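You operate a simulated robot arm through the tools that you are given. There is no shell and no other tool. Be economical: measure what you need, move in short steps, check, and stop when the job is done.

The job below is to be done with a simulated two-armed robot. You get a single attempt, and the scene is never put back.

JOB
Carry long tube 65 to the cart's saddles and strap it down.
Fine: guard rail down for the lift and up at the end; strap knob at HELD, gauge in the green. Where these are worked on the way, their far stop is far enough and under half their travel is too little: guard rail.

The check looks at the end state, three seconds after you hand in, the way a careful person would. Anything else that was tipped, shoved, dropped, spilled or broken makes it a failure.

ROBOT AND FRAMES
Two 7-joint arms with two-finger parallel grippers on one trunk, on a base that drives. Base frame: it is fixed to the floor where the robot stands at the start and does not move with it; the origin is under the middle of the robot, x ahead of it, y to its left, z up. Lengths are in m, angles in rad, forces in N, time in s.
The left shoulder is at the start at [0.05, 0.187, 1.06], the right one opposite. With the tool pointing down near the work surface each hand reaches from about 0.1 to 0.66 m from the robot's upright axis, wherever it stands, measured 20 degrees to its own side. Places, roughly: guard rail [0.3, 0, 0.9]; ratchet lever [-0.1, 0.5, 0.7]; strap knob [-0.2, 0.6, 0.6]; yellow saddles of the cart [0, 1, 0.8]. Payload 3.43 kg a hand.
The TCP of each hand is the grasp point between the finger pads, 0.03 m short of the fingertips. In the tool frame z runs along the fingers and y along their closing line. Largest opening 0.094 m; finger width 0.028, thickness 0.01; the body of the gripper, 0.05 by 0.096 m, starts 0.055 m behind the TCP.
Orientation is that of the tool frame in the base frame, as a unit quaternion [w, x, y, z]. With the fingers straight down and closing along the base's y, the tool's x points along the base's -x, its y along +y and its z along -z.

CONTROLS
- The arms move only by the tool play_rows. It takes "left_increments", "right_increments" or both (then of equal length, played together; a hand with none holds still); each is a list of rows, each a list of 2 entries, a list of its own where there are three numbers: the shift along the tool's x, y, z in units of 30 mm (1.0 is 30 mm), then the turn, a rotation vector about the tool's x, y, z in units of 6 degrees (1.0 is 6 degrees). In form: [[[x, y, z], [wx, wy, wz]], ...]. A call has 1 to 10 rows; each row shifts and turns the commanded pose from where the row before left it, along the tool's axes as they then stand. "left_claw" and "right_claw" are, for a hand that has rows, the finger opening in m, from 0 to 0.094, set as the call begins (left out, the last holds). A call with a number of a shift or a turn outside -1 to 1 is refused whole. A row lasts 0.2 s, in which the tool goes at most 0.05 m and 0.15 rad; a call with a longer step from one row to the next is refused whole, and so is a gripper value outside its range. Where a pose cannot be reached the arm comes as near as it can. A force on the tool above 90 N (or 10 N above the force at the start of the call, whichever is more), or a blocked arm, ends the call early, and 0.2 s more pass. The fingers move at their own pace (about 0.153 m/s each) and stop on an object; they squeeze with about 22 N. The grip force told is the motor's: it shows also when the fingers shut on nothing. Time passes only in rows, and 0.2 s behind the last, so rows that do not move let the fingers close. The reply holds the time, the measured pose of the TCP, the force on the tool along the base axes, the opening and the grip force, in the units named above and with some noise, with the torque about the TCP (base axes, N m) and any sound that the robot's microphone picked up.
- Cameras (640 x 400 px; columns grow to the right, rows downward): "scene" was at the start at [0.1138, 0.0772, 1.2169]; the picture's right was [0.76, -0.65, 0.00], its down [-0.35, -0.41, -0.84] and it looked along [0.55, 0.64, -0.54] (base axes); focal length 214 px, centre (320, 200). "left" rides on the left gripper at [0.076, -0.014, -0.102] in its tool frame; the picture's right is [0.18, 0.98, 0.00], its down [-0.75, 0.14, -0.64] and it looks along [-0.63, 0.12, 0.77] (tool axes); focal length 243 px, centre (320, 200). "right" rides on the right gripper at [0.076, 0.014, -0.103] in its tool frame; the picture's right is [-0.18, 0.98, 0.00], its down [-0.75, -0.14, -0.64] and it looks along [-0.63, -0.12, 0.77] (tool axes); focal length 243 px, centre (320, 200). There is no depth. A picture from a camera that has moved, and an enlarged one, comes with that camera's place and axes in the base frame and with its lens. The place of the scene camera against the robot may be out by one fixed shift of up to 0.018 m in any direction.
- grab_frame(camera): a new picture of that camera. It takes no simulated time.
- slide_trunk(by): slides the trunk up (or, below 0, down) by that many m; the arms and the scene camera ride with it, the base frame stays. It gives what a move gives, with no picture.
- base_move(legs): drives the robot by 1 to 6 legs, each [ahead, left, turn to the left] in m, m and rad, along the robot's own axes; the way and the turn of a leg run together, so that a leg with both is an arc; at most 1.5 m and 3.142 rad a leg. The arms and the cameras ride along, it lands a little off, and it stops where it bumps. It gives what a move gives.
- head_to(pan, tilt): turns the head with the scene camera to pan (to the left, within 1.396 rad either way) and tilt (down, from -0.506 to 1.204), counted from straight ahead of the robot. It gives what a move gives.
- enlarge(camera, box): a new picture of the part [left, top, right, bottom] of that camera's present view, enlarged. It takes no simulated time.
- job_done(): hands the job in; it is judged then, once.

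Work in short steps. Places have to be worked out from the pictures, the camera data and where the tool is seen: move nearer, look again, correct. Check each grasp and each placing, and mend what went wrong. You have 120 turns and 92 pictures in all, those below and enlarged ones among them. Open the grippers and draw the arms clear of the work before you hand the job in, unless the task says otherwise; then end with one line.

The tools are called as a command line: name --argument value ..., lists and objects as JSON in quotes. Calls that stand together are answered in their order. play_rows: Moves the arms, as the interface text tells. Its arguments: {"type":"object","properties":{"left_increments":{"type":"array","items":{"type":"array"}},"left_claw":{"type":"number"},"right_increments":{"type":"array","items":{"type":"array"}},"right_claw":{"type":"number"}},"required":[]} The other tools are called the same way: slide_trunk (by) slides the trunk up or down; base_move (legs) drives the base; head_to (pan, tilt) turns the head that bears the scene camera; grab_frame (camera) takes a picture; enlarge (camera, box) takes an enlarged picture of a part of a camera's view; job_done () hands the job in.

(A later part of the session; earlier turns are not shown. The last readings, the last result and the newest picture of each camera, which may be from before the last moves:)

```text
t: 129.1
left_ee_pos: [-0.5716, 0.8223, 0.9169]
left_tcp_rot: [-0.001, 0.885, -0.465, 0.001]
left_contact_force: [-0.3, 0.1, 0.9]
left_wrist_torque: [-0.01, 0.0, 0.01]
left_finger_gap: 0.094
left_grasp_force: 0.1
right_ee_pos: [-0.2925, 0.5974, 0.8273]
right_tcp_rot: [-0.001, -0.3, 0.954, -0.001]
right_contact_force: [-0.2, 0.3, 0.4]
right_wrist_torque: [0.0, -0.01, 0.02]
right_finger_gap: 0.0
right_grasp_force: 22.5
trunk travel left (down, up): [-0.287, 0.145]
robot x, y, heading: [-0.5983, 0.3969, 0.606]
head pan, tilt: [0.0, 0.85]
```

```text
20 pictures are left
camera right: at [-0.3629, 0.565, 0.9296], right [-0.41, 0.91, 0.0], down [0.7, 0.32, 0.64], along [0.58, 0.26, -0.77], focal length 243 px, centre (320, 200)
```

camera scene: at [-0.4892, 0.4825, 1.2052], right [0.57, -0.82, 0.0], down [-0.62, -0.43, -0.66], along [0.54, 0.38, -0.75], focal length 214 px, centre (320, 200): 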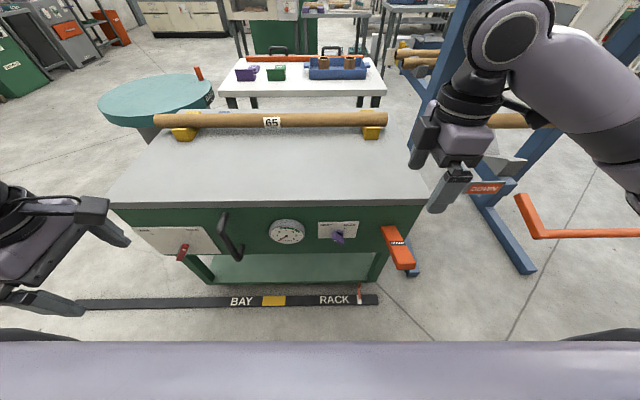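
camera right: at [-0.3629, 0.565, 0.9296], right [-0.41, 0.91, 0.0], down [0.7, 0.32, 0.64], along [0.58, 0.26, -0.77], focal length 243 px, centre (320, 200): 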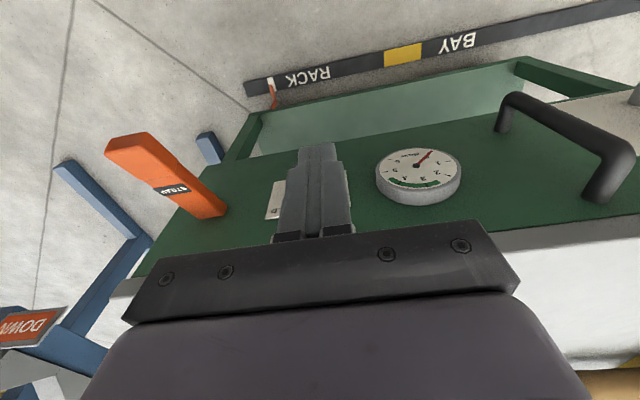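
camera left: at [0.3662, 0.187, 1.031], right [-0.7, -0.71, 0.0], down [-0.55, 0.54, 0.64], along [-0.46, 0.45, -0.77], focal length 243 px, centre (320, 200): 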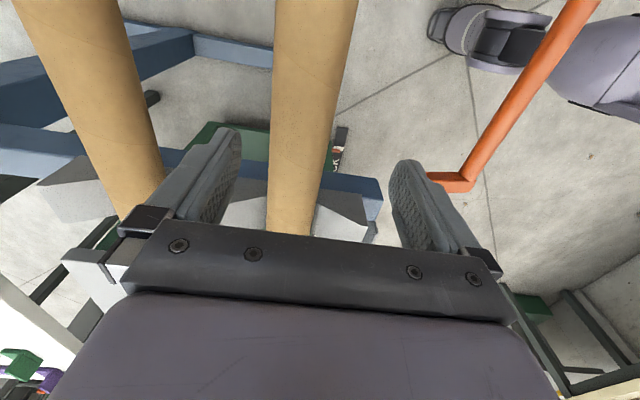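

The knob is hidden behind the fingers from here. I pitch the hand 45° forward and go down towards a point just left of the knob's dot end, stopping short to check with the scene camera.

play_rows --right_increments '[[[0, 0, 0], [0, -1, 0]], [[0, 0, 0], [0, -1, 0]], [[0, 0, 0], [0, -1, 0]], [[0, 0, 0], [0, -1, 0]], [[0, 0, 0], [0, -1, 0]], [[0, 0, 0], [0, -1, 0]], [[0, 0, 0], [0, -1, 0]], [[0, 0, 0], [0, -0.5, 0]]]'

play_rows --right_increments '[[[0.35, 0.1, 0.9], [0, 0, 0]], [[0.35, 0.1, 0.9], [0, 0, 0]], [[0.35, 0.1, 0.9], [0, 0, 0]], [[0.35, 0, 0.9], [0, 0, 0]], [[0.35, 0, 0.9], [0, 0, 0]], [[0.35, 0, 0.9], [0, 0, 0]]]'

enlarge --camera "scene" --box '[280, 190, 380, 265]'

```text
t: 130.9
left_ee_pos: [-0.5696, 0.8207, 0.9172]
left_tcp_rot: [-0.001, 0.885, -0.466, 0.0]
left_contact_force: [0.3, -0.5, 1.2]
left_wrist_torque: [-0.01, -0.03, -0.04]
left_finger_gap: 0.094
left_grasp_force: 0.1
right_ee_pos: [-0.2917, 0.5963, 0.8258]
right_tcp_rot: [0.364, -0.277, 0.882, 0.114]
right_contact_force: [-0.5, 0.4, 0.5]
right_wrist_torque: [0.03, -0.02, 0.02]
right_finger_gap: 0.0002
right_grasp_force: 22.4
trunk travel left (down, up): [-0.287, 0.145]
robot x, y, heading: [-0.5988, 0.3961, 0.61]
head pan, tilt: [0.0, 0.85]
```

```text
t: 132.3
left_ee_pos: [-0.5701, 0.8207, 0.9175]
left_tcp_rot: [-0.001, 0.885, -0.465, 0.001]
left_contact_force: [0.7, -0.5, 0.4]
left_wrist_torque: [0.02, 0.0, 0.01]
left_finger_gap: 0.0938
left_grasp_force: 0.2
right_ee_pos: [-0.2415, 0.6425, 0.6692]
right_tcp_rot: [0.365, -0.278, 0.881, 0.114]
right_contact_force: [0.2, 0.1, -0.1]
right_wrist_torque: [0.02, 0.01, -0.04]
right_finger_gap: 0.0001
right_grasp_force: 22.3
trunk travel left (down, up): [-0.287, 0.145]
robot x, y, heading: [-0.5945, 0.3944, 0.608]
head pan, tilt: [0.0, 0.85]
```

```text
5.33 times, centred on (330, 228) of scene
camera zoom: at [-0.4892, 0.4825, 1.2053], right [0.57, -0.82, 0.0], down [-0.62, -0.43, -0.66], along [0.54, 0.38, -0.75], focal length 1144 px, centre (267, 53)
```

zoom: 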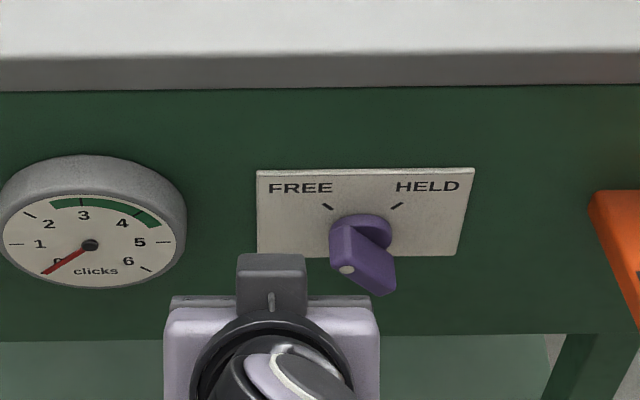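

The fingers read about 8 mm right of where the image suggests, so the knob centre is near u≈.607, z≈.585. I move the tip in to just left of the dot end.

play_rows --right_increments '[[[-0.05, -0.1, 0.8], [0, 0, 0]], [[-0.05, -0.1, 0.8], [0, 0, 0]], [[0, -0.1, 0.75], [0, 0, 0]]]'

enlarge --camera "scene" --box '[280, 190, 380, 265]'

```text
t: 133.1
left_ee_pos: [-0.5705, 0.8203, 0.9167]
left_tcp_rot: [0.0, 0.885, -0.466, 0.001]
left_contact_force: [-0.4, 0.2, -1.0]
left_wrist_torque: [-0.01, -0.01, 0.0]
left_finger_gap: 0.0941
left_grasp_force: 0.1
right_ee_pos: [-0.1933, 0.6637, 0.6198]
right_tcp_rot: [0.364, -0.278, 0.881, 0.115]
right_contact_force: [-0.4, -0.3, 0.0]
right_wrist_torque: [-0.04, 0.0, 0.02]
right_finger_gap: 0.0001
right_grasp_force: 21.2
trunk travel left (down, up): [-0.287, 0.145]
robot x, y, heading: [-0.5966, 0.4002, 0.608]
head pan, tilt: [0.0, 0.85]
```

```text
5.33 times, centred on (330, 228) of scene
camera zoom: at [-0.4892, 0.4825, 1.2052], right [0.57, -0.82, 0.0], down [-0.62, -0.43, -0.66], along [0.54, 0.38, -0.75], focal length 1144 px, centre (267, 53)
```

zoom: 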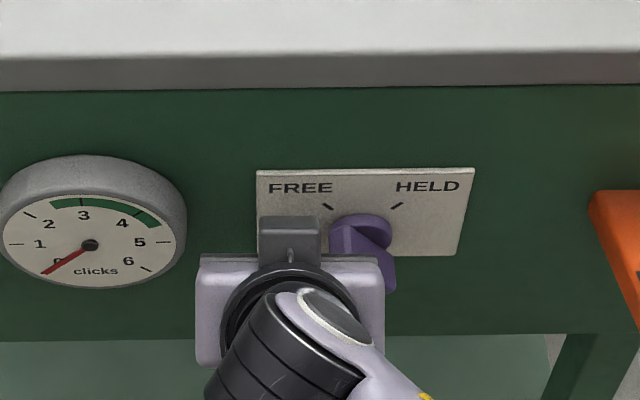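

The fingers sit right beside the knob's dot end. I push right in small rows and watch the force.

play_rows --right_increments '[[[0, -0.25, 0], [0, 0, 0]], [[0, -0.25, 0], [0, 0, 0]], [[0, -0.25, 0], [0, 0, 0]], [[0, -0.25, 0], [0, 0, 0]]]'

enlarge --camera "scene" --box '[280, 190, 380, 265]'

```text
t: 134.1
left_ee_pos: [-0.5702, 0.8234, 0.9149]
left_tcp_rot: [0.0, 0.885, -0.465, 0.001]
left_contact_force: [-0.1, -0.4, 0.4]
left_wrist_torque: [-0.03, 0.0, -0.01]
left_finger_gap: 0.0939
left_grasp_force: 0.1
right_ee_pos: [-0.182, 0.6497, 0.6211]
right_tcp_rot: [0.362, -0.282, 0.879, 0.124]
right_contact_force: [-11.4, 42.8, -9.5]
right_wrist_torque: [0.17, 0.28, 1.05]
right_finger_gap: 0.0
right_grasp_force: 22.2
trunk travel left (down, up): [-0.287, 0.145]
robot x, y, heading: [-0.596, 0.3931, 0.607]
head pan, tilt: [0.0, 0.85]
```

```text
5.33 times, centred on (330, 228) of scene
camera zoom: at [-0.4895, 0.4857, 1.2048], right [0.57, -0.82, 0.0], down [-0.62, -0.43, -0.66], along [0.54, 0.38, -0.75], focal length 1144 px, centre (267, 53)
```

zoom: 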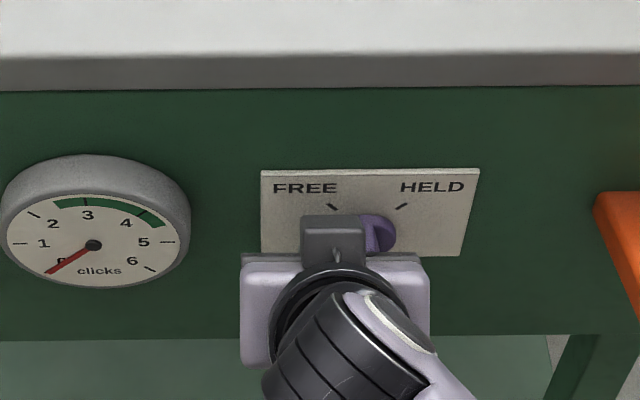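

The force is 43 N. I back off left and look at whether the knob turned.

play_rows --right_increments '[[[0, 0.5, 0], [0, 0, 0]], [[0, 0.6, 0], [0, 0, 0]], [[0, 0.3, -0.3], [0, 0, 0]]]'

enlarge --camera "scene" --box '[290, 195, 370, 255]'

```text
t: 134.7
left_ee_pos: [-0.5733, 0.8195, 0.918]
left_tcp_rot: [-0.002, 0.885, -0.465, -0.001]
left_contact_force: [0.0, -1.1, 0.0]
left_wrist_torque: [0.03, 0.01, 0.0]
left_finger_gap: 0.094
left_grasp_force: 0.0
right_ee_pos: [-0.1798, 0.6492, 0.6177]
right_tcp_rot: [0.381, -0.298, 0.868, 0.111]
right_contact_force: [-23.7, -5.0, 8.8]
right_wrist_torque: [-0.06, -0.01, 0.17]
right_finger_gap: 0.0002
right_grasp_force: 22.2
trunk travel left (down, up): [-0.287, 0.145]
robot x, y, heading: [-0.6015, 0.3949, 0.611]
head pan, tilt: [0.0, 0.85]
stopped in row 2 (right hand): the force on the tool passed its limit at 102 N (the readings are from after the stop); the commanded pose is now the measured one
```

```text
6.67 times, centred on (330, 225) of scene
camera zoom: at [-0.4918, 0.4808, 1.2056], right [0.57, -0.82, 0.0], down [-0.61, -0.43, -0.66], along [0.54, 0.38, -0.75], focal length 1430 px, centre (253, 33)
```

zoom: 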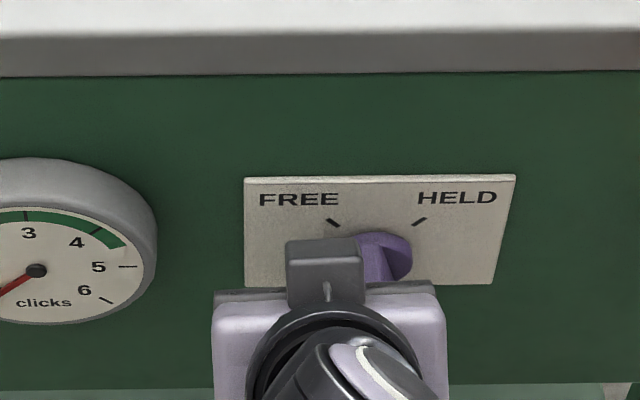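

Something caught on moving left. I withdraw straight back along the tool axis instead.

play_rows --right_increments '[[[0, 0, -0.4], [0, 0, 0]], [[0, 0, -0.7], [0, 0, 0]], [[0, 0, -0.9], [0, 0, 0]], [[0, 0.5, -0.9], [0, 0, 0]]]'

enlarge --camera "scene" --box '[290, 195, 370, 255]'

```text
t: 135.2
left_ee_pos: [-0.5738, 0.8215, 0.9183]
left_tcp_rot: [-0.002, 0.886, -0.463, 0.0]
left_contact_force: [0.4, -0.3, 0.4]
left_wrist_torque: [0.0, 0.0, -0.01]
left_finger_gap: 0.0937
left_grasp_force: 0.1
right_ee_pos: [-0.18, 0.6482, 0.6269]
right_tcp_rot: [0.379, -0.301, 0.868, 0.111]
right_contact_force: [-1.7, 5.7, 2.5]
right_wrist_torque: [0.03, -0.04, 0.13]
right_finger_gap: 0.0
right_grasp_force: 22.0
trunk travel left (down, up): [-0.287, 0.145]
robot x, y, heading: [-0.5994, 0.3945, 0.614]
head pan, tilt: [0.0, 0.85]
stopped in row 2 (right hand): the force on the tool passed its limit at 108 N (the readings are from after the stop); the commanded pose is now the measured one
```

```text
6.67 times, centred on (330, 225) of scene
camera zoom: at [-0.492, 0.4826, 1.2058], right [0.58, -0.82, 0.0], down [-0.61, -0.43, -0.66], along [0.54, 0.38, -0.75], focal length 1430 px, centre (253, 33)
```

zoom: 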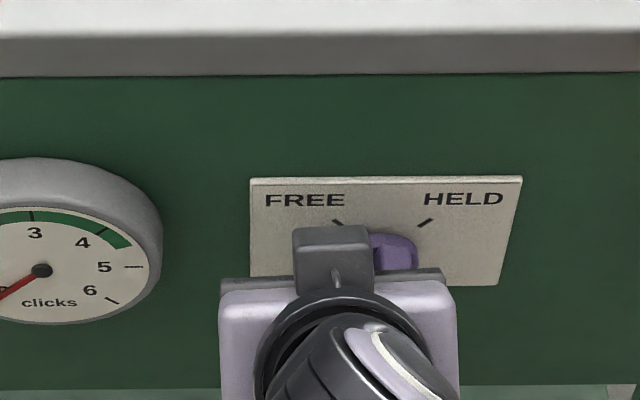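

grab_frame --camera "right"

```text
14 pictures are left
camera right: at [-0.2905, 0.5842, 0.6424], right [-0.5, 0.86, 0.1], down [0.11, -0.05, 0.99], along [0.86, 0.51, -0.07], focal length 243 px, centre (320, 200)
```

right: 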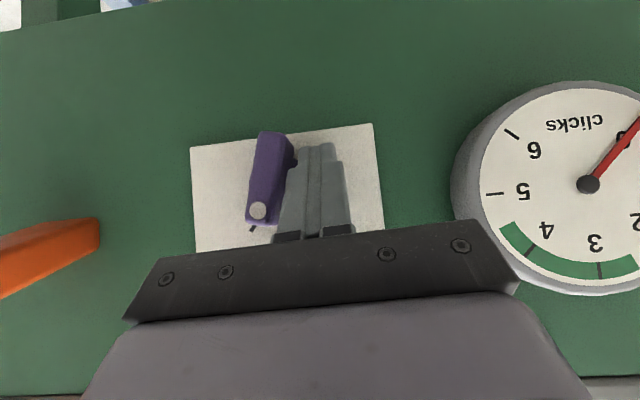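

Very helpful: the bar has turned about 60° — the dot is now just right of top, with the HELD tick further along. The knob centre is at z≈.62, higher than I had assumed. I raise the fingertips 2 cm so they push on the upper half.

play_rows --right_increments '[[[0, 0.05, -0.2], [0, 0, 0]], [[-0.2, 0.05, -0.2], [0, 0, 0]], [[-0.2, 0, -0.2], [0, 0, 0]]]'

play_rows --right_increments '[[[0, -0.2, 0], [0, 0, 0]], [[0, -0.25, 0], [0, 0, 0]], [[0, -0.25, 0], [0, 0, 0]]]'

grab_frame --camera "right"

```text
t: 135.8
left_ee_pos: [-0.5766, 0.8226, 0.9168]
left_tcp_rot: [-0.001, 0.887, -0.462, -0.001]
left_contact_force: [0.4, 0.6, 0.3]
left_wrist_torque: [0.01, 0.0, -0.03]
left_finger_gap: 0.0939
left_grasp_force: 0.0
right_ee_pos: [-0.1819, 0.6491, 0.6322]
right_tcp_rot: [0.369, -0.307, 0.871, 0.108]
right_contact_force: [-11.7, 11.9, -7.1]
right_wrist_torque: [0.28, 0.34, 0.26]
right_finger_gap: 0.0
right_grasp_force: 22.0
trunk travel left (down, up): [-0.287, 0.145]
robot x, y, heading: [-0.6009, 0.3931, 0.62]
head pan, tilt: [0.0, 0.85]
stopped in row 3 (right hand): the force on the tool passed its limit at 94 N (the readings are from after the stop); the commanded pose is now the measured one
```

```text
t: 136.5
left_ee_pos: [-0.5788, 0.8236, 0.918]
left_tcp_rot: [0.0, 0.888, -0.459, -0.001]
left_contact_force: [0.2, 0.1, -1.1]
left_wrist_torque: [0.03, 0.04, 0.02]
left_finger_gap: 0.094
left_grasp_force: 0.0
right_ee_pos: [-0.1802, 0.6496, 0.6337]
right_tcp_rot: [0.361, -0.313, 0.87, 0.125]
right_contact_force: [-8.6, 10.7, -7.0]
right_wrist_torque: [0.27, 0.31, 0.18]
right_finger_gap: 0.0001
right_grasp_force: 21.5
trunk travel left (down, up): [-0.287, 0.145]
robot x, y, heading: [-0.6018, 0.3956, 0.619]
head pan, tilt: [0.0, 0.85]
stopped in row 3 (right hand): the force on the tool passed its limit at 94 N (the readings are from after the stop); the commanded pose is now the measured one
```

```text
13 pictures are left
camera right: at [-0.2876, 0.5809, 0.6532], right [-0.52, 0.84, 0.12], down [0.15, -0.05, 0.99], along [0.84, 0.53, -0.1], focal length 243 px, centre (320, 200)
```

right: 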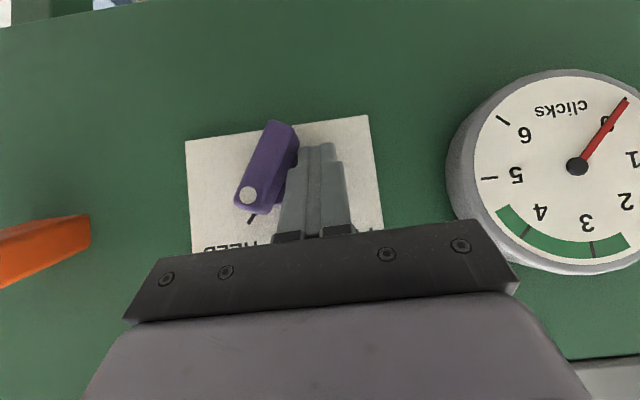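

The bar is now about 25° past top, with the finger tip reaching too low and the gripper's left side close to the gauge rim. I withdraw straight back horizontally in small rows.

play_rows --right_increments '[[[0.15, 0, -0.16], [0, 0, 0]], [[0.25, 0, -0.26], [0, 0, 0]], [[0.35, 0, -0.36], [0, 0, 0]], [[0.4, 0, -0.42], [0, 0, 0]]]'

```text
t: 137.1
left_ee_pos: [-0.5804, 0.8226, 0.9175]
left_tcp_rot: [-0.001, 0.889, -0.458, -0.001]
left_contact_force: [0.1, -0.2, 0.6]
left_wrist_torque: [0.03, 0.0, -0.01]
left_finger_gap: 0.0943
left_grasp_force: 0.1
right_ee_pos: [-0.1809, 0.6488, 0.6417]
right_tcp_rot: [0.363, -0.314, 0.868, 0.128]
right_contact_force: [-9.0, 8.5, -2.9]
right_wrist_torque: [0.16, 0.24, 0.17]
right_finger_gap: 0.0
right_grasp_force: 21.7
trunk travel left (down, up): [-0.287, 0.145]
robot x, y, heading: [-0.6033, 0.3947, 0.626]
head pan, tilt: [0.0, 0.85]
stopped in row 3 (right hand): the force on the tool passed its limit at 104 N (the readings are from after the stop); the commanded pose is now the measured one
```

grab_frame --camera "scene"

```text
12 pictures are left
camera scene: at [-0.4952, 0.4857, 1.2058], right [0.58, -0.81, 0.0], down [-0.61, -0.44, -0.66], along [0.54, 0.39, -0.75], focal length 214 px, centre (320, 200)
```

scene: 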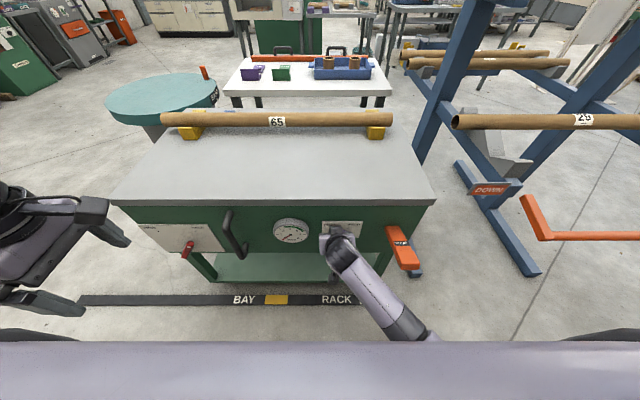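

The forearm is jammed between the knob and my own chest: the hand is too close to me. I drive the base back 0.12 m, which pulls the fingers straight out, then work with a longer arm.

base_move --legs '[[-0.12, 0.0, 0.0]]'

play_rows --right_increments '[[[-0.3, 0, 0.3], [0, 0, 0]], [[-0.5, 0, 0.3], [0, 0, 0]], [[-0.4, 0, 0], [0, 0, 0]]]'

grab_frame --camera "right"

```text
t: 138.3
left_ee_pos: [-0.6795, 0.7531, 0.9164]
left_tcp_rot: [-0.002, 0.889, -0.459, 0.0]
left_contact_force: [-0.3, -0.4, 0.5]
left_wrist_torque: [0.0, -0.02, 0.02]
left_finger_gap: 0.094
left_grasp_force: 0.1
right_ee_pos: [-0.2766, 0.578, 0.6428]
right_tcp_rot: [0.365, -0.312, 0.868, 0.126]
right_contact_force: [0.9, -0.5, 0.0]
right_wrist_torque: [-0.03, -0.01, 0.02]
right_finger_gap: 0.0001
right_grasp_force: 21.7
trunk travel left (down, up): [-0.287, 0.145]
robot x, y, heading: [-0.7024, 0.3233, 0.624]
head pan, tilt: [0.0, 0.85]
```

```text
t: 139.2
left_ee_pos: [-0.6783, 0.753, 0.917]
left_tcp_rot: [-0.001, 0.888, -0.459, -0.001]
left_contact_force: [0.4, -0.1, 0.3]
left_wrist_torque: [0.04, 0.02, 0.02]
left_finger_gap: 0.094
left_grasp_force: 0.0
right_ee_pos: [-0.237, 0.5891, 0.6474]
right_tcp_rot: [0.367, -0.316, 0.868, 0.111]
right_contact_force: [-0.2, 0.5, 0.3]
right_wrist_torque: [-0.01, -0.04, 0.01]
right_finger_gap: 0.0
right_grasp_force: 22.1
trunk travel left (down, up): [-0.287, 0.145]
robot x, y, heading: [-0.7029, 0.3274, 0.624]
head pan, tilt: [0.0, 0.85]
```

```text
11 pictures are left
camera right: at [-0.3444, 0.5212, 0.6655], right [-0.52, 0.85, 0.09], down [0.12, -0.03, 0.99], along [0.85, 0.53, -0.09], focal length 243 px, centre (320, 200)
```

right: 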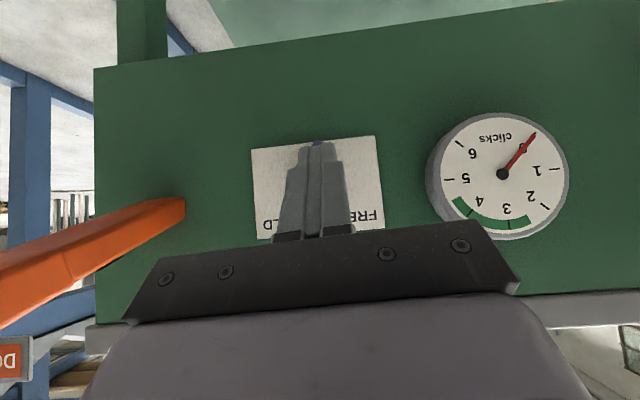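

Free again. The knob centre is at u≈.606, z≈.625. I approach at u≈.635 with the tip at z≈.642 and n≈.245, left of the bar's upper half.

play_rows --right_increments '[[[0, 0.6, 0], [0, 0, 0]], [[-0.5, 0, 0.35], [0, 0, 0]], [[-0.5, 0, 0.35], [0, 0, 0]], [[-0.5, 0, 0.35], [0, 0, 0]], [[-0.5, 0, 0.35], [0, 0, 0]]]'

grab_frame --camera "right"

```text
t: 140.2
left_ee_pos: [-0.684, 0.7496, 0.9187]
left_tcp_rot: [-0.003, 0.889, -0.459, 0.0]
left_contact_force: [-0.3, -0.5, -0.1]
left_wrist_torque: [0.01, -0.02, 0.0]
left_finger_gap: 0.0938
left_grasp_force: 0.0
right_ee_pos: [-0.1877, 0.5958, 0.6314]
right_tcp_rot: [0.358, -0.312, 0.877, 0.069]
right_contact_force: [-38.3, -26.3, 24.6]
right_wrist_torque: [0.16, 0.0, 0.21]
right_finger_gap: 0.0002
right_grasp_force: 21.2
trunk travel left (down, up): [-0.287, 0.145]
robot x, y, heading: [-0.7067, 0.3261, 0.624]
head pan, tilt: [0.0, 0.85]
stopped in row 5 (right hand): the force on the tool passed its limit at 110 N (the readings are from after the stop); the commanded pose is now the measured one
```

```text
10 pictures are left
camera right: at [-0.2986, 0.5335, 0.6533], right [-0.49, 0.87, 0.02], down [0.12, 0.04, 0.99], along [0.87, 0.48, -0.13], focal length 243 px, centre (320, 200)
```

right: 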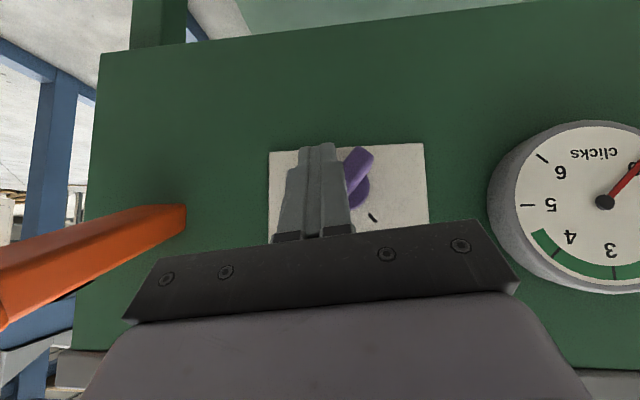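

The tip ended in front of the bar and slid past it. A better way: point the hand straight at the knob, turned so the pads lie along the HELD direction, and simply close on the bar. I back out and pitch up to horizontal.

play_rows --right_increments '[[[0.3, 0, -0.28], [0, 0, 0]], [[0.5, 0, -0.5], [0, 0, 0]], [[0.6, 0, -0.55], [0, 0, 0]]]'

play_rows --right_increments '[[[0, 0, 0], [0, -1, 0]], [[0, 0, 0], [0, -1, 0]], [[0, 0, 0], [0, -1, 0]], [[0, 0, 0], [0, -1, 0]], [[0, 0, 0], [0, -1, 0]], [[0, 0, 0], [0, -1, 0]], [[0, 0, 0], [0, -1, 0]], [[0, 0, 0], [0, -0.8, 0]]]' --right_claw 0.094

```text
t: 141.2
left_ee_pos: [-0.6794, 0.7528, 0.9162]
left_tcp_rot: [-0.001, 0.889, -0.458, 0.0]
left_contact_force: [-0.1, -0.9, -0.5]
left_wrist_torque: [0.01, -0.02, 0.03]
left_finger_gap: 0.0941
left_grasp_force: 0.0
right_ee_pos: [-0.1812, 0.5706, 0.6712]
right_tcp_rot: [0.406, -0.302, 0.86, 0.065]
right_contact_force: [0.1, 0.6, -0.2]
right_wrist_torque: [0.0, -0.04, -0.01]
right_finger_gap: 0.0001
right_grasp_force: 22.0
trunk travel left (down, up): [-0.287, 0.145]
robot x, y, heading: [-0.7073, 0.324, 0.63]
head pan, tilt: [0.0, 0.85]
stopped in row 3 (right hand): the arm was blocked; the commanded pose is now the measured one
```

```text
t: 143.0
left_ee_pos: [-0.6784, 0.753, 0.9167]
left_tcp_rot: [-0.002, 0.889, -0.459, 0.0]
left_contact_force: [-0.2, 0.2, -0.3]
left_wrist_torque: [0.01, 0.03, 0.02]
left_finger_gap: 0.0938
left_grasp_force: 0.0
right_ee_pos: [-0.1839, 0.5696, 0.6708]
right_tcp_rot: [0.714, -0.253, 0.627, 0.18]
right_contact_force: [0.4, -0.4, -0.3]
right_wrist_torque: [0.0, 0.01, 0.0]
right_finger_gap: 0.0942
right_grasp_force: 0.0
trunk travel left (down, up): [-0.287, 0.145]
robot x, y, heading: [-0.7011, 0.3249, 0.627]
head pan, tilt: [0.0, 0.85]
```

The hand now points straight at the panel. I roll it 53° so the fingers match the HELD direction and centre it on the knob, still short of it.

play_rows --right_increments '[[[0, 0, 0], [0, 0, 0.98]], [[0, 0, 0], [0, 0, 0.98]], [[0, 0, 0], [0, 0, 0.98]], [[0, 0, 0], [0, 0, 0.98]], [[0, 0, 0], [0, 0, 0.98]], [[0, 0, 0], [0, 0, 0.98]], [[0, 0, 0], [0, 0, 0.98]], [[0, 0, 0], [0, 0, 0.98]], [[0, 0, 0], [0, 0, 0.98]]]'

play_rows --right_increments '[[[0.65, -0.1, 0], [0, 0, 0]], [[0.65, -0.1, 0], [0, 0, 0]], [[0.6, -0.06, 0], [0, 0, 0]]]'

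grab_frame --camera "right"

```text
t: 145.0
left_ee_pos: [-0.6789, 0.7534, 0.9168]
left_tcp_rot: [-0.001, 0.888, -0.459, 0.0]
left_contact_force: [0.1, -0.3, -0.3]
left_wrist_torque: [-0.01, -0.02, -0.04]
left_finger_gap: 0.094
left_grasp_force: 0.1
right_ee_pos: [-0.1839, 0.5705, 0.6728]
right_tcp_rot: [0.582, 0.021, 0.677, 0.45]
right_contact_force: [-0.5, 0.1, -0.7]
right_wrist_torque: [-0.01, 0.01, -0.03]
right_finger_gap: 0.0941
right_grasp_force: 0.0
right hand out of reach, approached as far as the arm can: row 9
trunk travel left (down, up): [-0.287, 0.145]
robot x, y, heading: [-0.7011, 0.3262, 0.621]
head pan, tilt: [0.0, 0.85]
```

```text
t: 145.8
left_ee_pos: [-0.6788, 0.7528, 0.918]
left_tcp_rot: [0.0, 0.888, -0.459, 0.0]
left_contact_force: [0.0, -0.5, 0.0]
left_wrist_torque: [-0.01, -0.01, -0.02]
left_finger_gap: 0.0941
left_grasp_force: 0.0
right_ee_pos: [-0.1873, 0.5753, 0.6655]
right_tcp_rot: [0.583, 0.02, 0.677, 0.449]
right_contact_force: [-0.6, 1.0, -0.2]
right_wrist_torque: [0.0, 0.01, -0.01]
right_finger_gap: 0.0941
right_grasp_force: 0.1
right hand out of reach, approached as far as the arm can: row 1, 2, 3
trunk travel left (down, up): [-0.287, 0.145]
robot x, y, heading: [-0.7021, 0.3271, 0.624]
head pan, tilt: [0.0, 0.85]
```

```text
9 pictures are left
camera right: at [-0.3011, 0.5655, 0.6067], right [-0.43, 0.48, 0.76], down [-0.21, -0.87, 0.44], along [0.88, 0.03, 0.47], focal length 243 px, centre (320, 200)
```

right: 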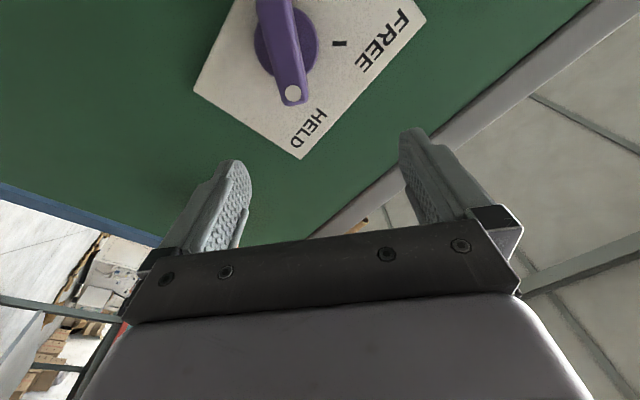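

The clear view shows the dot right at the HELD tick: the knob is at HELD now. I leave it, back the base off 0.1 m, unroll and pitch the hand back down.

base_move --legs '[[-0.1, 0.0, 0.0]]'

play_rows --right_increments '[[[0, 0, 0], [0, 0, -0.95]], [[0, 0, 0], [0, 0, -0.95]], [[0, 0, 0], [0, 0, -0.95]], [[0, 0, 0], [0, 0, -0.95]], [[0, 0, 0], [0, 0, -0.95]], [[0, 0, 0], [0, 0, -0.95]], [[0, 0, 0], [0, 0, -0.95]], [[0, 0, 0], [0, 0, -0.95]]]' --right_claw 0.0

play_rows --right_increments '[[[-0.5, 0, 0], [0, 1, 0]], [[-0.5, 0, 0], [0, 1, 0]], [[-0.5, 0, 0], [0, 1, 0]], [[-0.5, 0, 0], [0, 1, 0]], [[-0.4, 0, -0.3], [0, 1, 0]], [[-0.3, 0, -0.4], [0, 1, 0]], [[0, 0, -0.5], [0, 1, 0]], [[0, 0, -0.5], [0, 1, 0]]]'

play_rows --right_increments '[[[0, 0, -0.3], [0, 1, 0]], [[0, 0, -0.3], [0, 1, 0]], [[0, 0, 0], [0, 1, 0]], [[0, 0, 0], [0, 1, 0]], [[0, 0, 0], [0, 1, 0]], [[0, 0, 0], [0, 1, 0]], [[0, 0, 0], [0, 1, 0]]]'

```text
t: 147.0
left_ee_pos: [-0.7603, 0.6938, 0.9169]
left_tcp_rot: [-0.001, 0.889, -0.458, -0.001]
left_contact_force: [-0.3, -0.8, 0.7]
left_wrist_torque: [-0.03, 0.03, -0.01]
left_finger_gap: 0.0938
left_grasp_force: 0.0
right_ee_pos: [-0.2696, 0.5152, 0.6645]
right_tcp_rot: [0.583, 0.021, 0.678, 0.448]
right_contact_force: [-0.4, -0.6, 0.5]
right_wrist_torque: [0.01, 0.0, 0.01]
right_finger_gap: 0.0941
right_grasp_force: 0.2
trunk travel left (down, up): [-0.287, 0.145]
robot x, y, heading: [-0.785, 0.2672, 0.624]
head pan, tilt: [0.0, 0.85]
```

```text
t: 148.8
left_ee_pos: [-0.761, 0.6932, 0.9173]
left_tcp_rot: [-0.002, 0.888, -0.46, 0.0]
left_contact_force: [1.0, -0.3, -0.3]
left_wrist_torque: [-0.03, 0.01, 0.03]
left_finger_gap: 0.094
left_grasp_force: 0.1
right_ee_pos: [-0.2694, 0.515, 0.6647]
right_tcp_rot: [0.711, -0.244, 0.632, 0.187]
right_contact_force: [0.4, 0.3, 0.3]
right_wrist_torque: [0.01, -0.01, -0.01]
right_finger_gap: 0.0
right_grasp_force: 22.1
trunk travel left (down, up): [-0.287, 0.145]
robot x, y, heading: [-0.7794, 0.2691, 0.623]
head pan, tilt: [0.0, 0.85]
```

```text
t: 150.6
left_ee_pos: [-0.7613, 0.6931, 0.9165]
left_tcp_rot: [-0.001, 0.888, -0.46, 0.0]
left_contact_force: [0.7, 0.2, -0.2]
left_wrist_torque: [0.01, 0.01, 0.01]
left_finger_gap: 0.094
left_grasp_force: 0.1
right_ee_pos: [-0.3002, 0.505, 0.7674]
right_tcp_rot: [0.392, -0.299, 0.867, 0.072]
right_contact_force: [0.1, -0.1, -0.5]
right_wrist_torque: [0.02, 0.02, 0.0]
right_finger_gap: 0.0002
right_grasp_force: 21.9
trunk travel left (down, up): [-0.287, 0.145]
robot x, y, heading: [-0.7861, 0.2674, 0.624]
head pan, tilt: [0.0, 0.85]
```

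```text
t: 152.4
left_ee_pos: [-0.7611, 0.6935, 0.9171]
left_tcp_rot: [-0.002, 0.889, -0.459, 0.0]
left_contact_force: [-0.4, 0.0, 0.4]
left_wrist_torque: [-0.03, 0.02, 0.01]
left_finger_gap: 0.094
left_grasp_force: 0.0
right_ee_pos: [-0.2925, 0.4759, 0.7675]
right_tcp_rot: [0.055, -0.288, 0.954, -0.066]
right_contact_force: [-0.2, -0.8, -0.5]
right_wrist_torque: [0.02, 0.03, 0.0]
right_finger_gap: 0.0003
right_grasp_force: 21.9
trunk travel left (down, up): [-0.287, 0.145]
robot x, y, heading: [-0.7841, 0.2642, 0.618]
head pan, tilt: [0.0, 0.85]
stopped in row 7 (right hand): the arm was blocked; the commanded pose is now the measured one
```

The hand is nearly vertical again with fingers closed. I drive forward and right to bring the tip above the lever's outer end.

base_move --legs '[[0.1, -0.107, 0.0]]'

enlarge --camera "scene" --box '[260, 160, 460, 285]'

```text
t: 153.9
left_ee_pos: [-0.6183, 0.667, 0.9176]
left_tcp_rot: [-0.002, 0.888, -0.459, 0.0]
left_contact_force: [0.0, -0.5, -1.1]
left_wrist_torque: [0.01, -0.01, 0.01]
left_finger_gap: 0.0939
left_grasp_force: 0.1
right_ee_pos: [-0.1485, 0.4486, 0.7673]
right_tcp_rot: [0.055, -0.288, 0.954, -0.067]
right_contact_force: [0.1, 0.5, 0.6]
right_wrist_torque: [-0.02, -0.02, 0.01]
right_finger_gap: 0.0
right_grasp_force: 22.0
trunk travel left (down, up): [-0.287, 0.145]
robot x, y, heading: [-0.6411, 0.2402, 0.624]
head pan, tilt: [0.0, 0.85]
```

```text
3.20 times, centred on (360, 222) of scene
camera zoom: at [-0.5332, 0.329, 1.2052], right [0.58, -0.81, 0.0], down [-0.61, -0.44, -0.66], along [0.54, 0.38, -0.75], focal length 686 px, centre (192, 128)
```

zoom: 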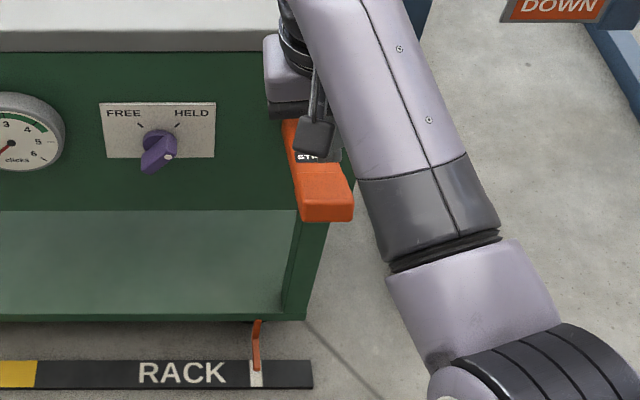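

The knob clearly shows HELD and the hand is over the lever end. One full stroke down.

play_rows --right_increments '[[[0, 0.12, 0.8], [0, 0, 0]], [[0, 0.12, 0.8], [0, 0, 0]], [[0, 0.12, 0.8], [0, 0, 0]], [[0, 0.1, 0.5], [0, 0, 0]], [[0, 0.1, 0.5], [0, 0, 0]], [[0, 0.1, 0.5], [0, 0, 0]], [[0, 0.05, 0.3], [0, 0, 0]]]'

play_rows --right_increments '[[[0, -0.1, -0.6], [0, 0, 0]], [[0, -0.1, -0.9], [0, 0, 0]], [[0, -0.1, -0.9], [0, 0, 0]], [[0, -0.1, -0.5], [0, 0, 0]]]'

enlarge --camera "scene" --box '[240, 160, 400, 260]'

```text
t: 155.6
left_ee_pos: [-0.6219, 0.6648, 0.9199]
left_tcp_rot: [-0.003, 0.888, -0.461, 0.002]
left_contact_force: [-0.4, 0.3, 0.5]
left_wrist_torque: [0.02, -0.01, 0.02]
left_finger_gap: 0.0941
left_grasp_force: 0.0
right_ee_pos: [-0.1429, 0.4531, 0.6483]
right_tcp_rot: [0.059, -0.285, 0.954, -0.067]
right_contact_force: [-12.0, -23.1, 48.8]
right_wrist_torque: [-0.46, 0.37, 0.05]
right_finger_gap: 0.0
right_grasp_force: 21.6
trunk travel left (down, up): [-0.287, 0.145]
robot x, y, heading: [-0.6442, 0.2389, 0.62]
head pan, tilt: [0.0, 0.85]
```

```text
t: 156.6
left_ee_pos: [-0.6193, 0.6666, 0.916]
left_tcp_rot: [-0.001, 0.888, -0.46, -0.001]
left_contact_force: [0.7, -1.0, -0.3]
left_wrist_torque: [-0.01, 0.0, -0.01]
left_finger_gap: 0.0939
left_grasp_force: 0.0
right_ee_pos: [-0.1482, 0.4469, 0.7221]
right_tcp_rot: [0.054, -0.285, 0.954, -0.072]
right_contact_force: [0.6, 2.0, 1.5]
right_wrist_torque: [0.07, 0.02, -0.01]
right_finger_gap: 0.0002
right_grasp_force: 22.1
trunk travel left (down, up): [-0.287, 0.145]
robot x, y, heading: [-0.6409, 0.2366, 0.625]
head pan, tilt: [0.0, 0.85]
```

```text
4.00 times, centred on (320, 210) of scene
camera zoom: at [-0.5335, 0.3292, 1.2052], right [0.58, -0.81, 0.0], down [-0.61, -0.44, -0.66], along [0.54, 0.38, -0.75], focal length 858 px, centre (320, 160)
```

zoom: 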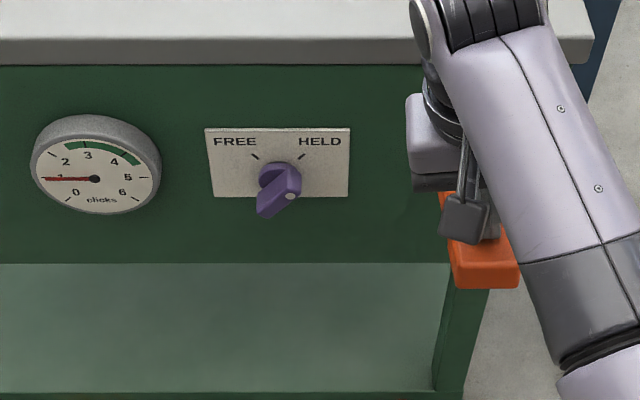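

One click. Two more strokes of the same kind.

play_rows --right_increments '[[[0, -0.05, -0.4], [0, 0, 0]], [[0, 0.1, 0.6], [0, 0, 0]], [[0, 0.1, 0.7], [0, 0, 0]], [[0, 0.1, 0.7], [0, 0, 0]], [[0, 0.1, 0.7], [0, 0, 0]], [[0, 0.1, 0.6], [0, 0, 0]]]'

play_rows --right_increments '[[[0, -0.1, -0.6], [0, 0, 0]], [[0, -0.1, -0.9], [0, 0, 0]], [[0, -0.1, -0.9], [0, 0, 0]], [[0, -0.15, -0.9], [0, 0, 0]]]'

play_rows --right_increments '[[[0, 0.1, 0.6], [0, 0, 0]], [[0, 0.1, 0.7], [0, 0, 0]], [[0, 0.1, 0.7], [0, 0, 0]], [[0, 0.1, 0.7], [0, 0, 0]], [[0, 0.1, 0.6], [0, 0, 0]]]'

play_rows --right_increments '[[[0, -0.1, -0.6], [0, 0, 0]], [[0, -0.1, -0.9], [0, 0, 0]], [[0, -0.1, -0.9], [0, 0, 0]], [[0, -0.15, -0.9], [0, 0, 0]]]'

enlarge --camera "scene" --box '[240, 160, 400, 260]'

```text
t: 157.9
left_ee_pos: [-0.6209, 0.6647, 0.9196]
left_tcp_rot: [-0.004, 0.888, -0.46, 0.001]
left_contact_force: [0.1, 0.0, -0.2]
left_wrist_torque: [0.0, 0.01, 0.01]
left_finger_gap: 0.0941
left_grasp_force: 0.1
right_ee_pos: [-0.1423, 0.4546, 0.6485]
right_tcp_rot: [0.061, -0.285, 0.954, -0.066]
right_contact_force: [-6.9, -21.3, 49.7]
right_wrist_torque: [-0.4, 0.2, 0.06]
right_finger_gap: 0.0
right_grasp_force: 21.9
trunk travel left (down, up): [-0.287, 0.145]
robot x, y, heading: [-0.6405, 0.2434, 0.621]
head pan, tilt: [0.0, 0.85]
```

```text
t: 158.9
left_ee_pos: [-0.619, 0.6664, 0.9159]
left_tcp_rot: [-0.001, 0.888, -0.46, -0.001]
left_contact_force: [-0.1, -0.3, -1.0]
left_wrist_torque: [0.0, 0.0, 0.01]
left_finger_gap: 0.0939
left_grasp_force: 0.0
right_ee_pos: [-0.1455, 0.4419, 0.7322]
right_tcp_rot: [0.052, -0.282, 0.955, -0.079]
right_contact_force: [-0.3, 0.7, 1.4]
right_wrist_torque: [0.04, 0.01, -0.01]
right_finger_gap: 0.0
right_grasp_force: 22.1
trunk travel left (down, up): [-0.287, 0.145]
robot x, y, heading: [-0.6378, 0.239, 0.621]
head pan, tilt: [0.0, 0.85]
```

```text
t: 160.2
left_ee_pos: [-0.6219, 0.6634, 0.9193]
left_tcp_rot: [-0.004, 0.888, -0.461, 0.002]
left_contact_force: [0.2, 0.3, 0.5]
left_wrist_torque: [0.01, 0.03, 0.03]
left_finger_gap: 0.0941
left_grasp_force: 0.0
right_ee_pos: [-0.1422, 0.4514, 0.648]
right_tcp_rot: [0.06, -0.284, 0.954, -0.07]
right_contact_force: [-14.9, -29.1, 58.7]
right_wrist_torque: [-0.57, 0.44, 0.09]
right_finger_gap: 0.0
right_grasp_force: 21.9
trunk travel left (down, up): [-0.287, 0.145]
robot x, y, heading: [-0.6425, 0.2361, 0.622]
head pan, tilt: [0.0, 0.85]
```

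```text
t: 161.2
left_ee_pos: [-0.6188, 0.6668, 0.917]
left_tcp_rot: [-0.001, 0.888, -0.459, 0.001]
left_contact_force: [0.9, -0.1, 0.0]
left_wrist_torque: [0.03, 0.03, -0.04]
left_finger_gap: 0.0941
left_grasp_force: 0.1
right_ee_pos: [-0.1434, 0.4391, 0.7321]
right_tcp_rot: [0.054, -0.279, 0.955, -0.081]
right_contact_force: [1.2, 0.9, 1.3]
right_wrist_torque: [0.02, -0.02, 0.0]
right_finger_gap: 0.0001
right_grasp_force: 21.7
trunk travel left (down, up): [-0.287, 0.145]
robot x, y, heading: [-0.6445, 0.2394, 0.626]
head pan, tilt: [0.0, 0.85]
```

```text
4.00 times, centred on (320, 210) of scene
camera zoom: at [-0.5333, 0.3291, 1.2051], right [0.58, -0.81, 0.0], down [-0.61, -0.44, -0.66], along [0.54, 0.38, -0.75], focal length 858 px, centre (320, 160)
```

zoom: 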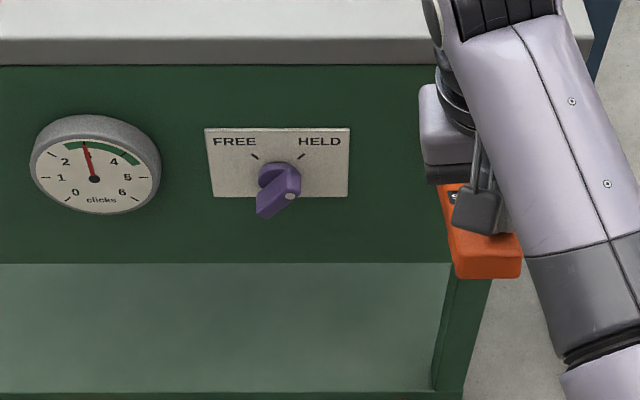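

The gauge reads 3 clicks, in the green, and the knob is at HELD. Now the rail: I raise the hand, straighten it, and drive right to the rack.

play_rows --right_increments '[[[0, 0, -0.9], [0, 0, 0]], [[0, 0, -0.9], [0, 0, 0]], [[0, 0, -0.9], [0, 0, 0]], [[0, 0, -0.9], [0, 0, 0]], [[0, 0, -0.9], [0, 0, 0]], [[0, 0, -0.9], [-0.9, 0.2, 0]], [[0, 0, -0.6], [-0.9, 0.2, 0]]]'

base_move --legs '[[0.0, -0.778, 0.0]]'

play_rows --right_increments '[[[0, 0, 0], [0, 0, -1]], [[0, 0, 0], [0, 0, -1]], [[0, 0, 0], [0, 0, -1]], [[0, 0, 0], [0, 0, -1]], [[0, 0, 0], [0, 0, -1]], [[0, 0, 0], [0, 0, -1]], [[0, 0, 0], [0, 0, -1]], [[0, 0, 0], [0, 0, -1]]]' --right_claw 0.094

play_rows --right_increments '[[[0, 0, 0], [0, 0, -1]], [[0, 0, 0], [0, 0, -1]], [[0, 0, 0], [0, 0, -1]], [[0, 0, 0], [0, 0, -1]], [[0, 0, 0], [0, 0, -1]], [[0, 0, 0], [0, 0, -1]]]'

```text
t: 162.9
left_ee_pos: [-0.6186, 0.6673, 0.9173]
left_tcp_rot: [-0.001, 0.888, -0.459, 0.0]
left_contact_force: [0.4, 0.3, -0.1]
left_wrist_torque: [0.02, 0.01, -0.04]
left_finger_gap: 0.094
left_grasp_force: 0.0
right_ee_pos: [-0.1108, 0.4812, 0.8721]
right_tcp_rot: [0.01, -0.265, 0.964, 0.002]
right_contact_force: [-0.6, 0.1, 0.2]
right_wrist_torque: [-0.01, -0.01, -0.01]
right_finger_gap: 0.0001
right_grasp_force: 21.6
right hand out of reach, approached as far as the arm can: row 3, 4, 5, 6, 7
trunk travel left (down, up): [-0.287, 0.145]
robot x, y, heading: [-0.6422, 0.2402, 0.62]
head pan, tilt: [0.0, 0.85]
stopped in row 7 (right hand): the arm was blocked; the commanded pose is now the measured one
```

```text
t: 170.2
left_ee_pos: [-0.1654, 0.035, 0.9187]
left_tcp_rot: [-0.002, 0.89, -0.456, 0.0]
left_contact_force: [0.3, -0.1, 0.3]
left_wrist_torque: [0.0, -0.02, 0.03]
left_finger_gap: 0.0942
left_grasp_force: 0.0
right_ee_pos: [0.3441, -0.1469, 0.871]
right_tcp_rot: [0.01, -0.268, 0.963, 0.002]
right_contact_force: [-0.1, -0.4, -0.4]
right_wrist_torque: [-0.02, 0.0, 0.02]
right_finger_gap: 0.0001
right_grasp_force: 21.8
trunk travel left (down, up): [-0.287, 0.145]
robot x, y, heading: [-0.1854, -0.3941, 0.626]
head pan, tilt: [0.0, 0.85]
```

```text
t: 172.0
left_ee_pos: [-0.1654, 0.0355, 0.9164]
left_tcp_rot: [-0.001, 0.89, -0.456, 0.0]
left_contact_force: [0.3, -0.1, -0.3]
left_wrist_torque: [0.0, -0.01, 0.01]
left_finger_gap: 0.0938
left_grasp_force: 0.1
right_ee_pos: [0.3436, -0.146, 0.8728]
right_tcp_rot: [0.011, -0.637, 0.771, -0.003]
right_contact_force: [0.5, -0.3, -0.2]
right_wrist_torque: [-0.02, 0.04, 0.01]
right_finger_gap: 0.0943
right_grasp_force: 0.1
trunk travel left (down, up): [-0.287, 0.145]
robot x, y, heading: [-0.184, -0.3941, 0.632]
head pan, tilt: [0.0, 0.85]
```

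```text
t: 173.4
left_ee_pos: [-0.1644, 0.0348, 0.9165]
left_tcp_rot: [-0.002, 0.89, -0.456, -0.001]
left_contact_force: [0.2, 0.6, -0.4]
left_wrist_torque: [0.0, -0.01, 0.01]
left_finger_gap: 0.0939
left_grasp_force: 0.0
right_ee_pos: [0.3434, -0.1456, 0.8707]
right_tcp_rot: [-0.008, 0.845, -0.535, 0.006]
right_contact_force: [-0.4, -0.1, 0.1]
right_wrist_torque: [0.03, 0.0, -0.02]
right_finger_gap: 0.0939
right_grasp_force: 0.1
trunk travel left (down, up): [-0.287, 0.145]
robot x, y, heading: [-0.1871, -0.3913, 0.623]
head pan, tilt: [0.0, 0.85]
```

A last bit of yaw, then I retract the hand 0.17 m, move it to the rail's middle and drive 0.15 m nearer.

play_rows --right_increments '[[[0, 0, 0], [0, 0, -0.85]], [[0, 0, 0], [0, 0, -0.85]], [[-0.6, 0.8, 0], [0, 0, 0]], [[-0.6, 0.8, 0], [0, 0, 0]], [[-0.6, 0.8, 0], [0, 0, 0]], [[-0.6, 0.8, 0], [0, 0, 0]], [[-0.6, 0.8, 0], [0, 0, 0]], [[-0.6, 0.8, 0], [0, 0, 0]], [[-0.3, 0.8, 0], [0, 0, 0]]]'

base_move --legs '[[0.15, 0.0, 0.0]]'

grab_frame --camera "right"

```text
t: 175.4
left_ee_pos: [-0.1644, 0.0346, 0.9177]
left_tcp_rot: [-0.002, 0.889, -0.457, -0.001]
left_contact_force: [-0.1, 0.7, -0.4]
left_wrist_torque: [0.03, -0.02, 0.03]
left_finger_gap: 0.0943
left_grasp_force: 0.0
right_ee_pos: [0.1854, -0.1168, 0.8413]
right_tcp_rot: [-0.008, 0.888, -0.46, 0.005]
right_contact_force: [-0.1, 0.4, 0.0]
right_wrist_torque: [0.01, -0.02, 0.01]
right_finger_gap: 0.0939
right_grasp_force: 0.0
right hand out of reach, approached as far as the arm can: row 3, 4, 5, 6, 7
trunk travel left (down, up): [-0.287, 0.145]
robot x, y, heading: [-0.1859, -0.3885, 0.629]
head pan, tilt: [0.0, 0.85]
```

```text
t: 176.8
left_ee_pos: [-0.0412, 0.1256, 0.9164]
left_tcp_rot: [-0.002, 0.889, -0.458, 0.0]
left_contact_force: [0.0, 0.4, -0.8]
left_wrist_torque: [0.01, 0.04, -0.03]
left_finger_gap: 0.0941
left_grasp_force: 0.1
right_ee_pos: [0.3118, -0.0284, 0.8421]
right_tcp_rot: [-0.008, 0.887, -0.461, 0.007]
right_contact_force: [-0.5, -0.2, 0.2]
right_wrist_torque: [0.0, 0.0, 0.0]
right_finger_gap: 0.0941
right_grasp_force: 0.0
trunk travel left (down, up): [-0.287, 0.145]
robot x, y, heading: [-0.0615, -0.303, 0.629]
head pan, tilt: [0.0, 0.85]
```

```text
5 pictures are left
camera right: at [0.341, -0.1002, 0.9439], right [-0.91, -0.41, -0.02], down [-0.33, 0.69, 0.64], along [-0.25, 0.59, -0.77], focal length 243 px, centre (320, 200)
```

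right: 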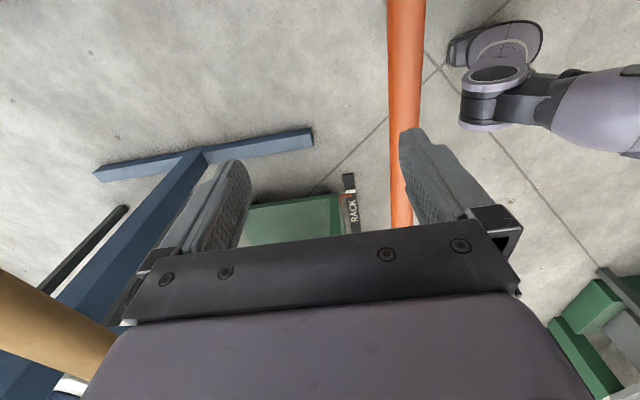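

The rail is at n≈.174, straight below and slightly nearer to me than the hand. I shift 63 mm back and descend to z≈.76.

play_rows --right_increments '[[[0, 0.7, 0], [0, 0, 0]], [[0, 0.7, 0], [0, 0, 0]], [[0, 0.7, 0], [0, 0, 0]], [[0, 0, 0.5], [0, 0, 0]]]'

```text
t: 177.8
left_ee_pos: [-0.0406, 0.1244, 0.9168]
left_tcp_rot: [-0.002, 0.889, -0.458, -0.001]
left_contact_force: [0.1, 0.1, 0.2]
left_wrist_torque: [0.0, -0.01, 0.0]
left_finger_gap: 0.0938
left_grasp_force: 0.1
right_ee_pos: [0.2596, -0.0653, 0.8257]
right_tcp_rot: [-0.009, 0.887, -0.461, 0.006]
right_contact_force: [-0.2, 0.1, 0.4]
right_wrist_torque: [-0.02, 0.0, -0.02]
right_finger_gap: 0.0939
right_grasp_force: 0.0
trunk travel left (down, up): [-0.287, 0.145]
robot x, y, heading: [-0.0646, -0.3051, 0.625]
head pan, tilt: [0.0, 0.85]
```

Centred on the rail (n=.173). Descend 65 mm and close.

play_rows --right_increments '[[[0, 0, 0.75], [0, 0, 0]], [[0, 0, 0.75], [0, 0, 0]], [[0, 0, 0.7], [0, 0, 0]]]'

play_rows --right_increments '[[[0, 0, 0], [0, 0, 0]], [[0, 0, 0], [0, 0, 0]], [[0, 0, 0], [0, 0, 0]]]' --right_claw 0.0

```text
t: 178.6
left_ee_pos: [-0.0411, 0.1238, 0.9162]
left_tcp_rot: [-0.002, 0.889, -0.457, 0.001]
left_contact_force: [0.1, 0.9, 0.8]
left_wrist_torque: [-0.01, 0.0, -0.03]
left_finger_gap: 0.0941
left_grasp_force: 0.0
right_ee_pos: [0.2609, -0.0631, 0.7591]
right_tcp_rot: [-0.009, 0.887, -0.461, 0.006]
right_contact_force: [0.8, 0.0, 0.1]
right_wrist_torque: [0.01, 0.02, -0.01]
right_finger_gap: 0.094
right_grasp_force: 0.1
trunk travel left (down, up): [-0.287, 0.145]
robot x, y, heading: [-0.0631, -0.3038, 0.629]
head pan, tilt: [0.0, 0.85]
```

```text
t: 179.4
left_ee_pos: [-0.0428, 0.1227, 0.9174]
left_tcp_rot: [-0.002, 0.889, -0.458, 0.0]
left_contact_force: [-0.5, 0.1, 0.0]
left_wrist_torque: [0.01, 0.0, 0.01]
left_finger_gap: 0.094
left_grasp_force: 0.0
right_ee_pos: [0.2563, -0.0665, 0.758]
right_tcp_rot: [-0.004, 0.889, -0.457, 0.005]
right_contact_force: [-21.2, -21.3, -2.8]
right_wrist_torque: [-0.86, 0.0, 1.5]
right_finger_gap: 0.0225
right_grasp_force: 45.1
trunk travel left (down, up): [-0.287, 0.145]
robot x, y, heading: [-0.0589, -0.3001, 0.626]
head pan, tilt: [0.0, 0.85]
```

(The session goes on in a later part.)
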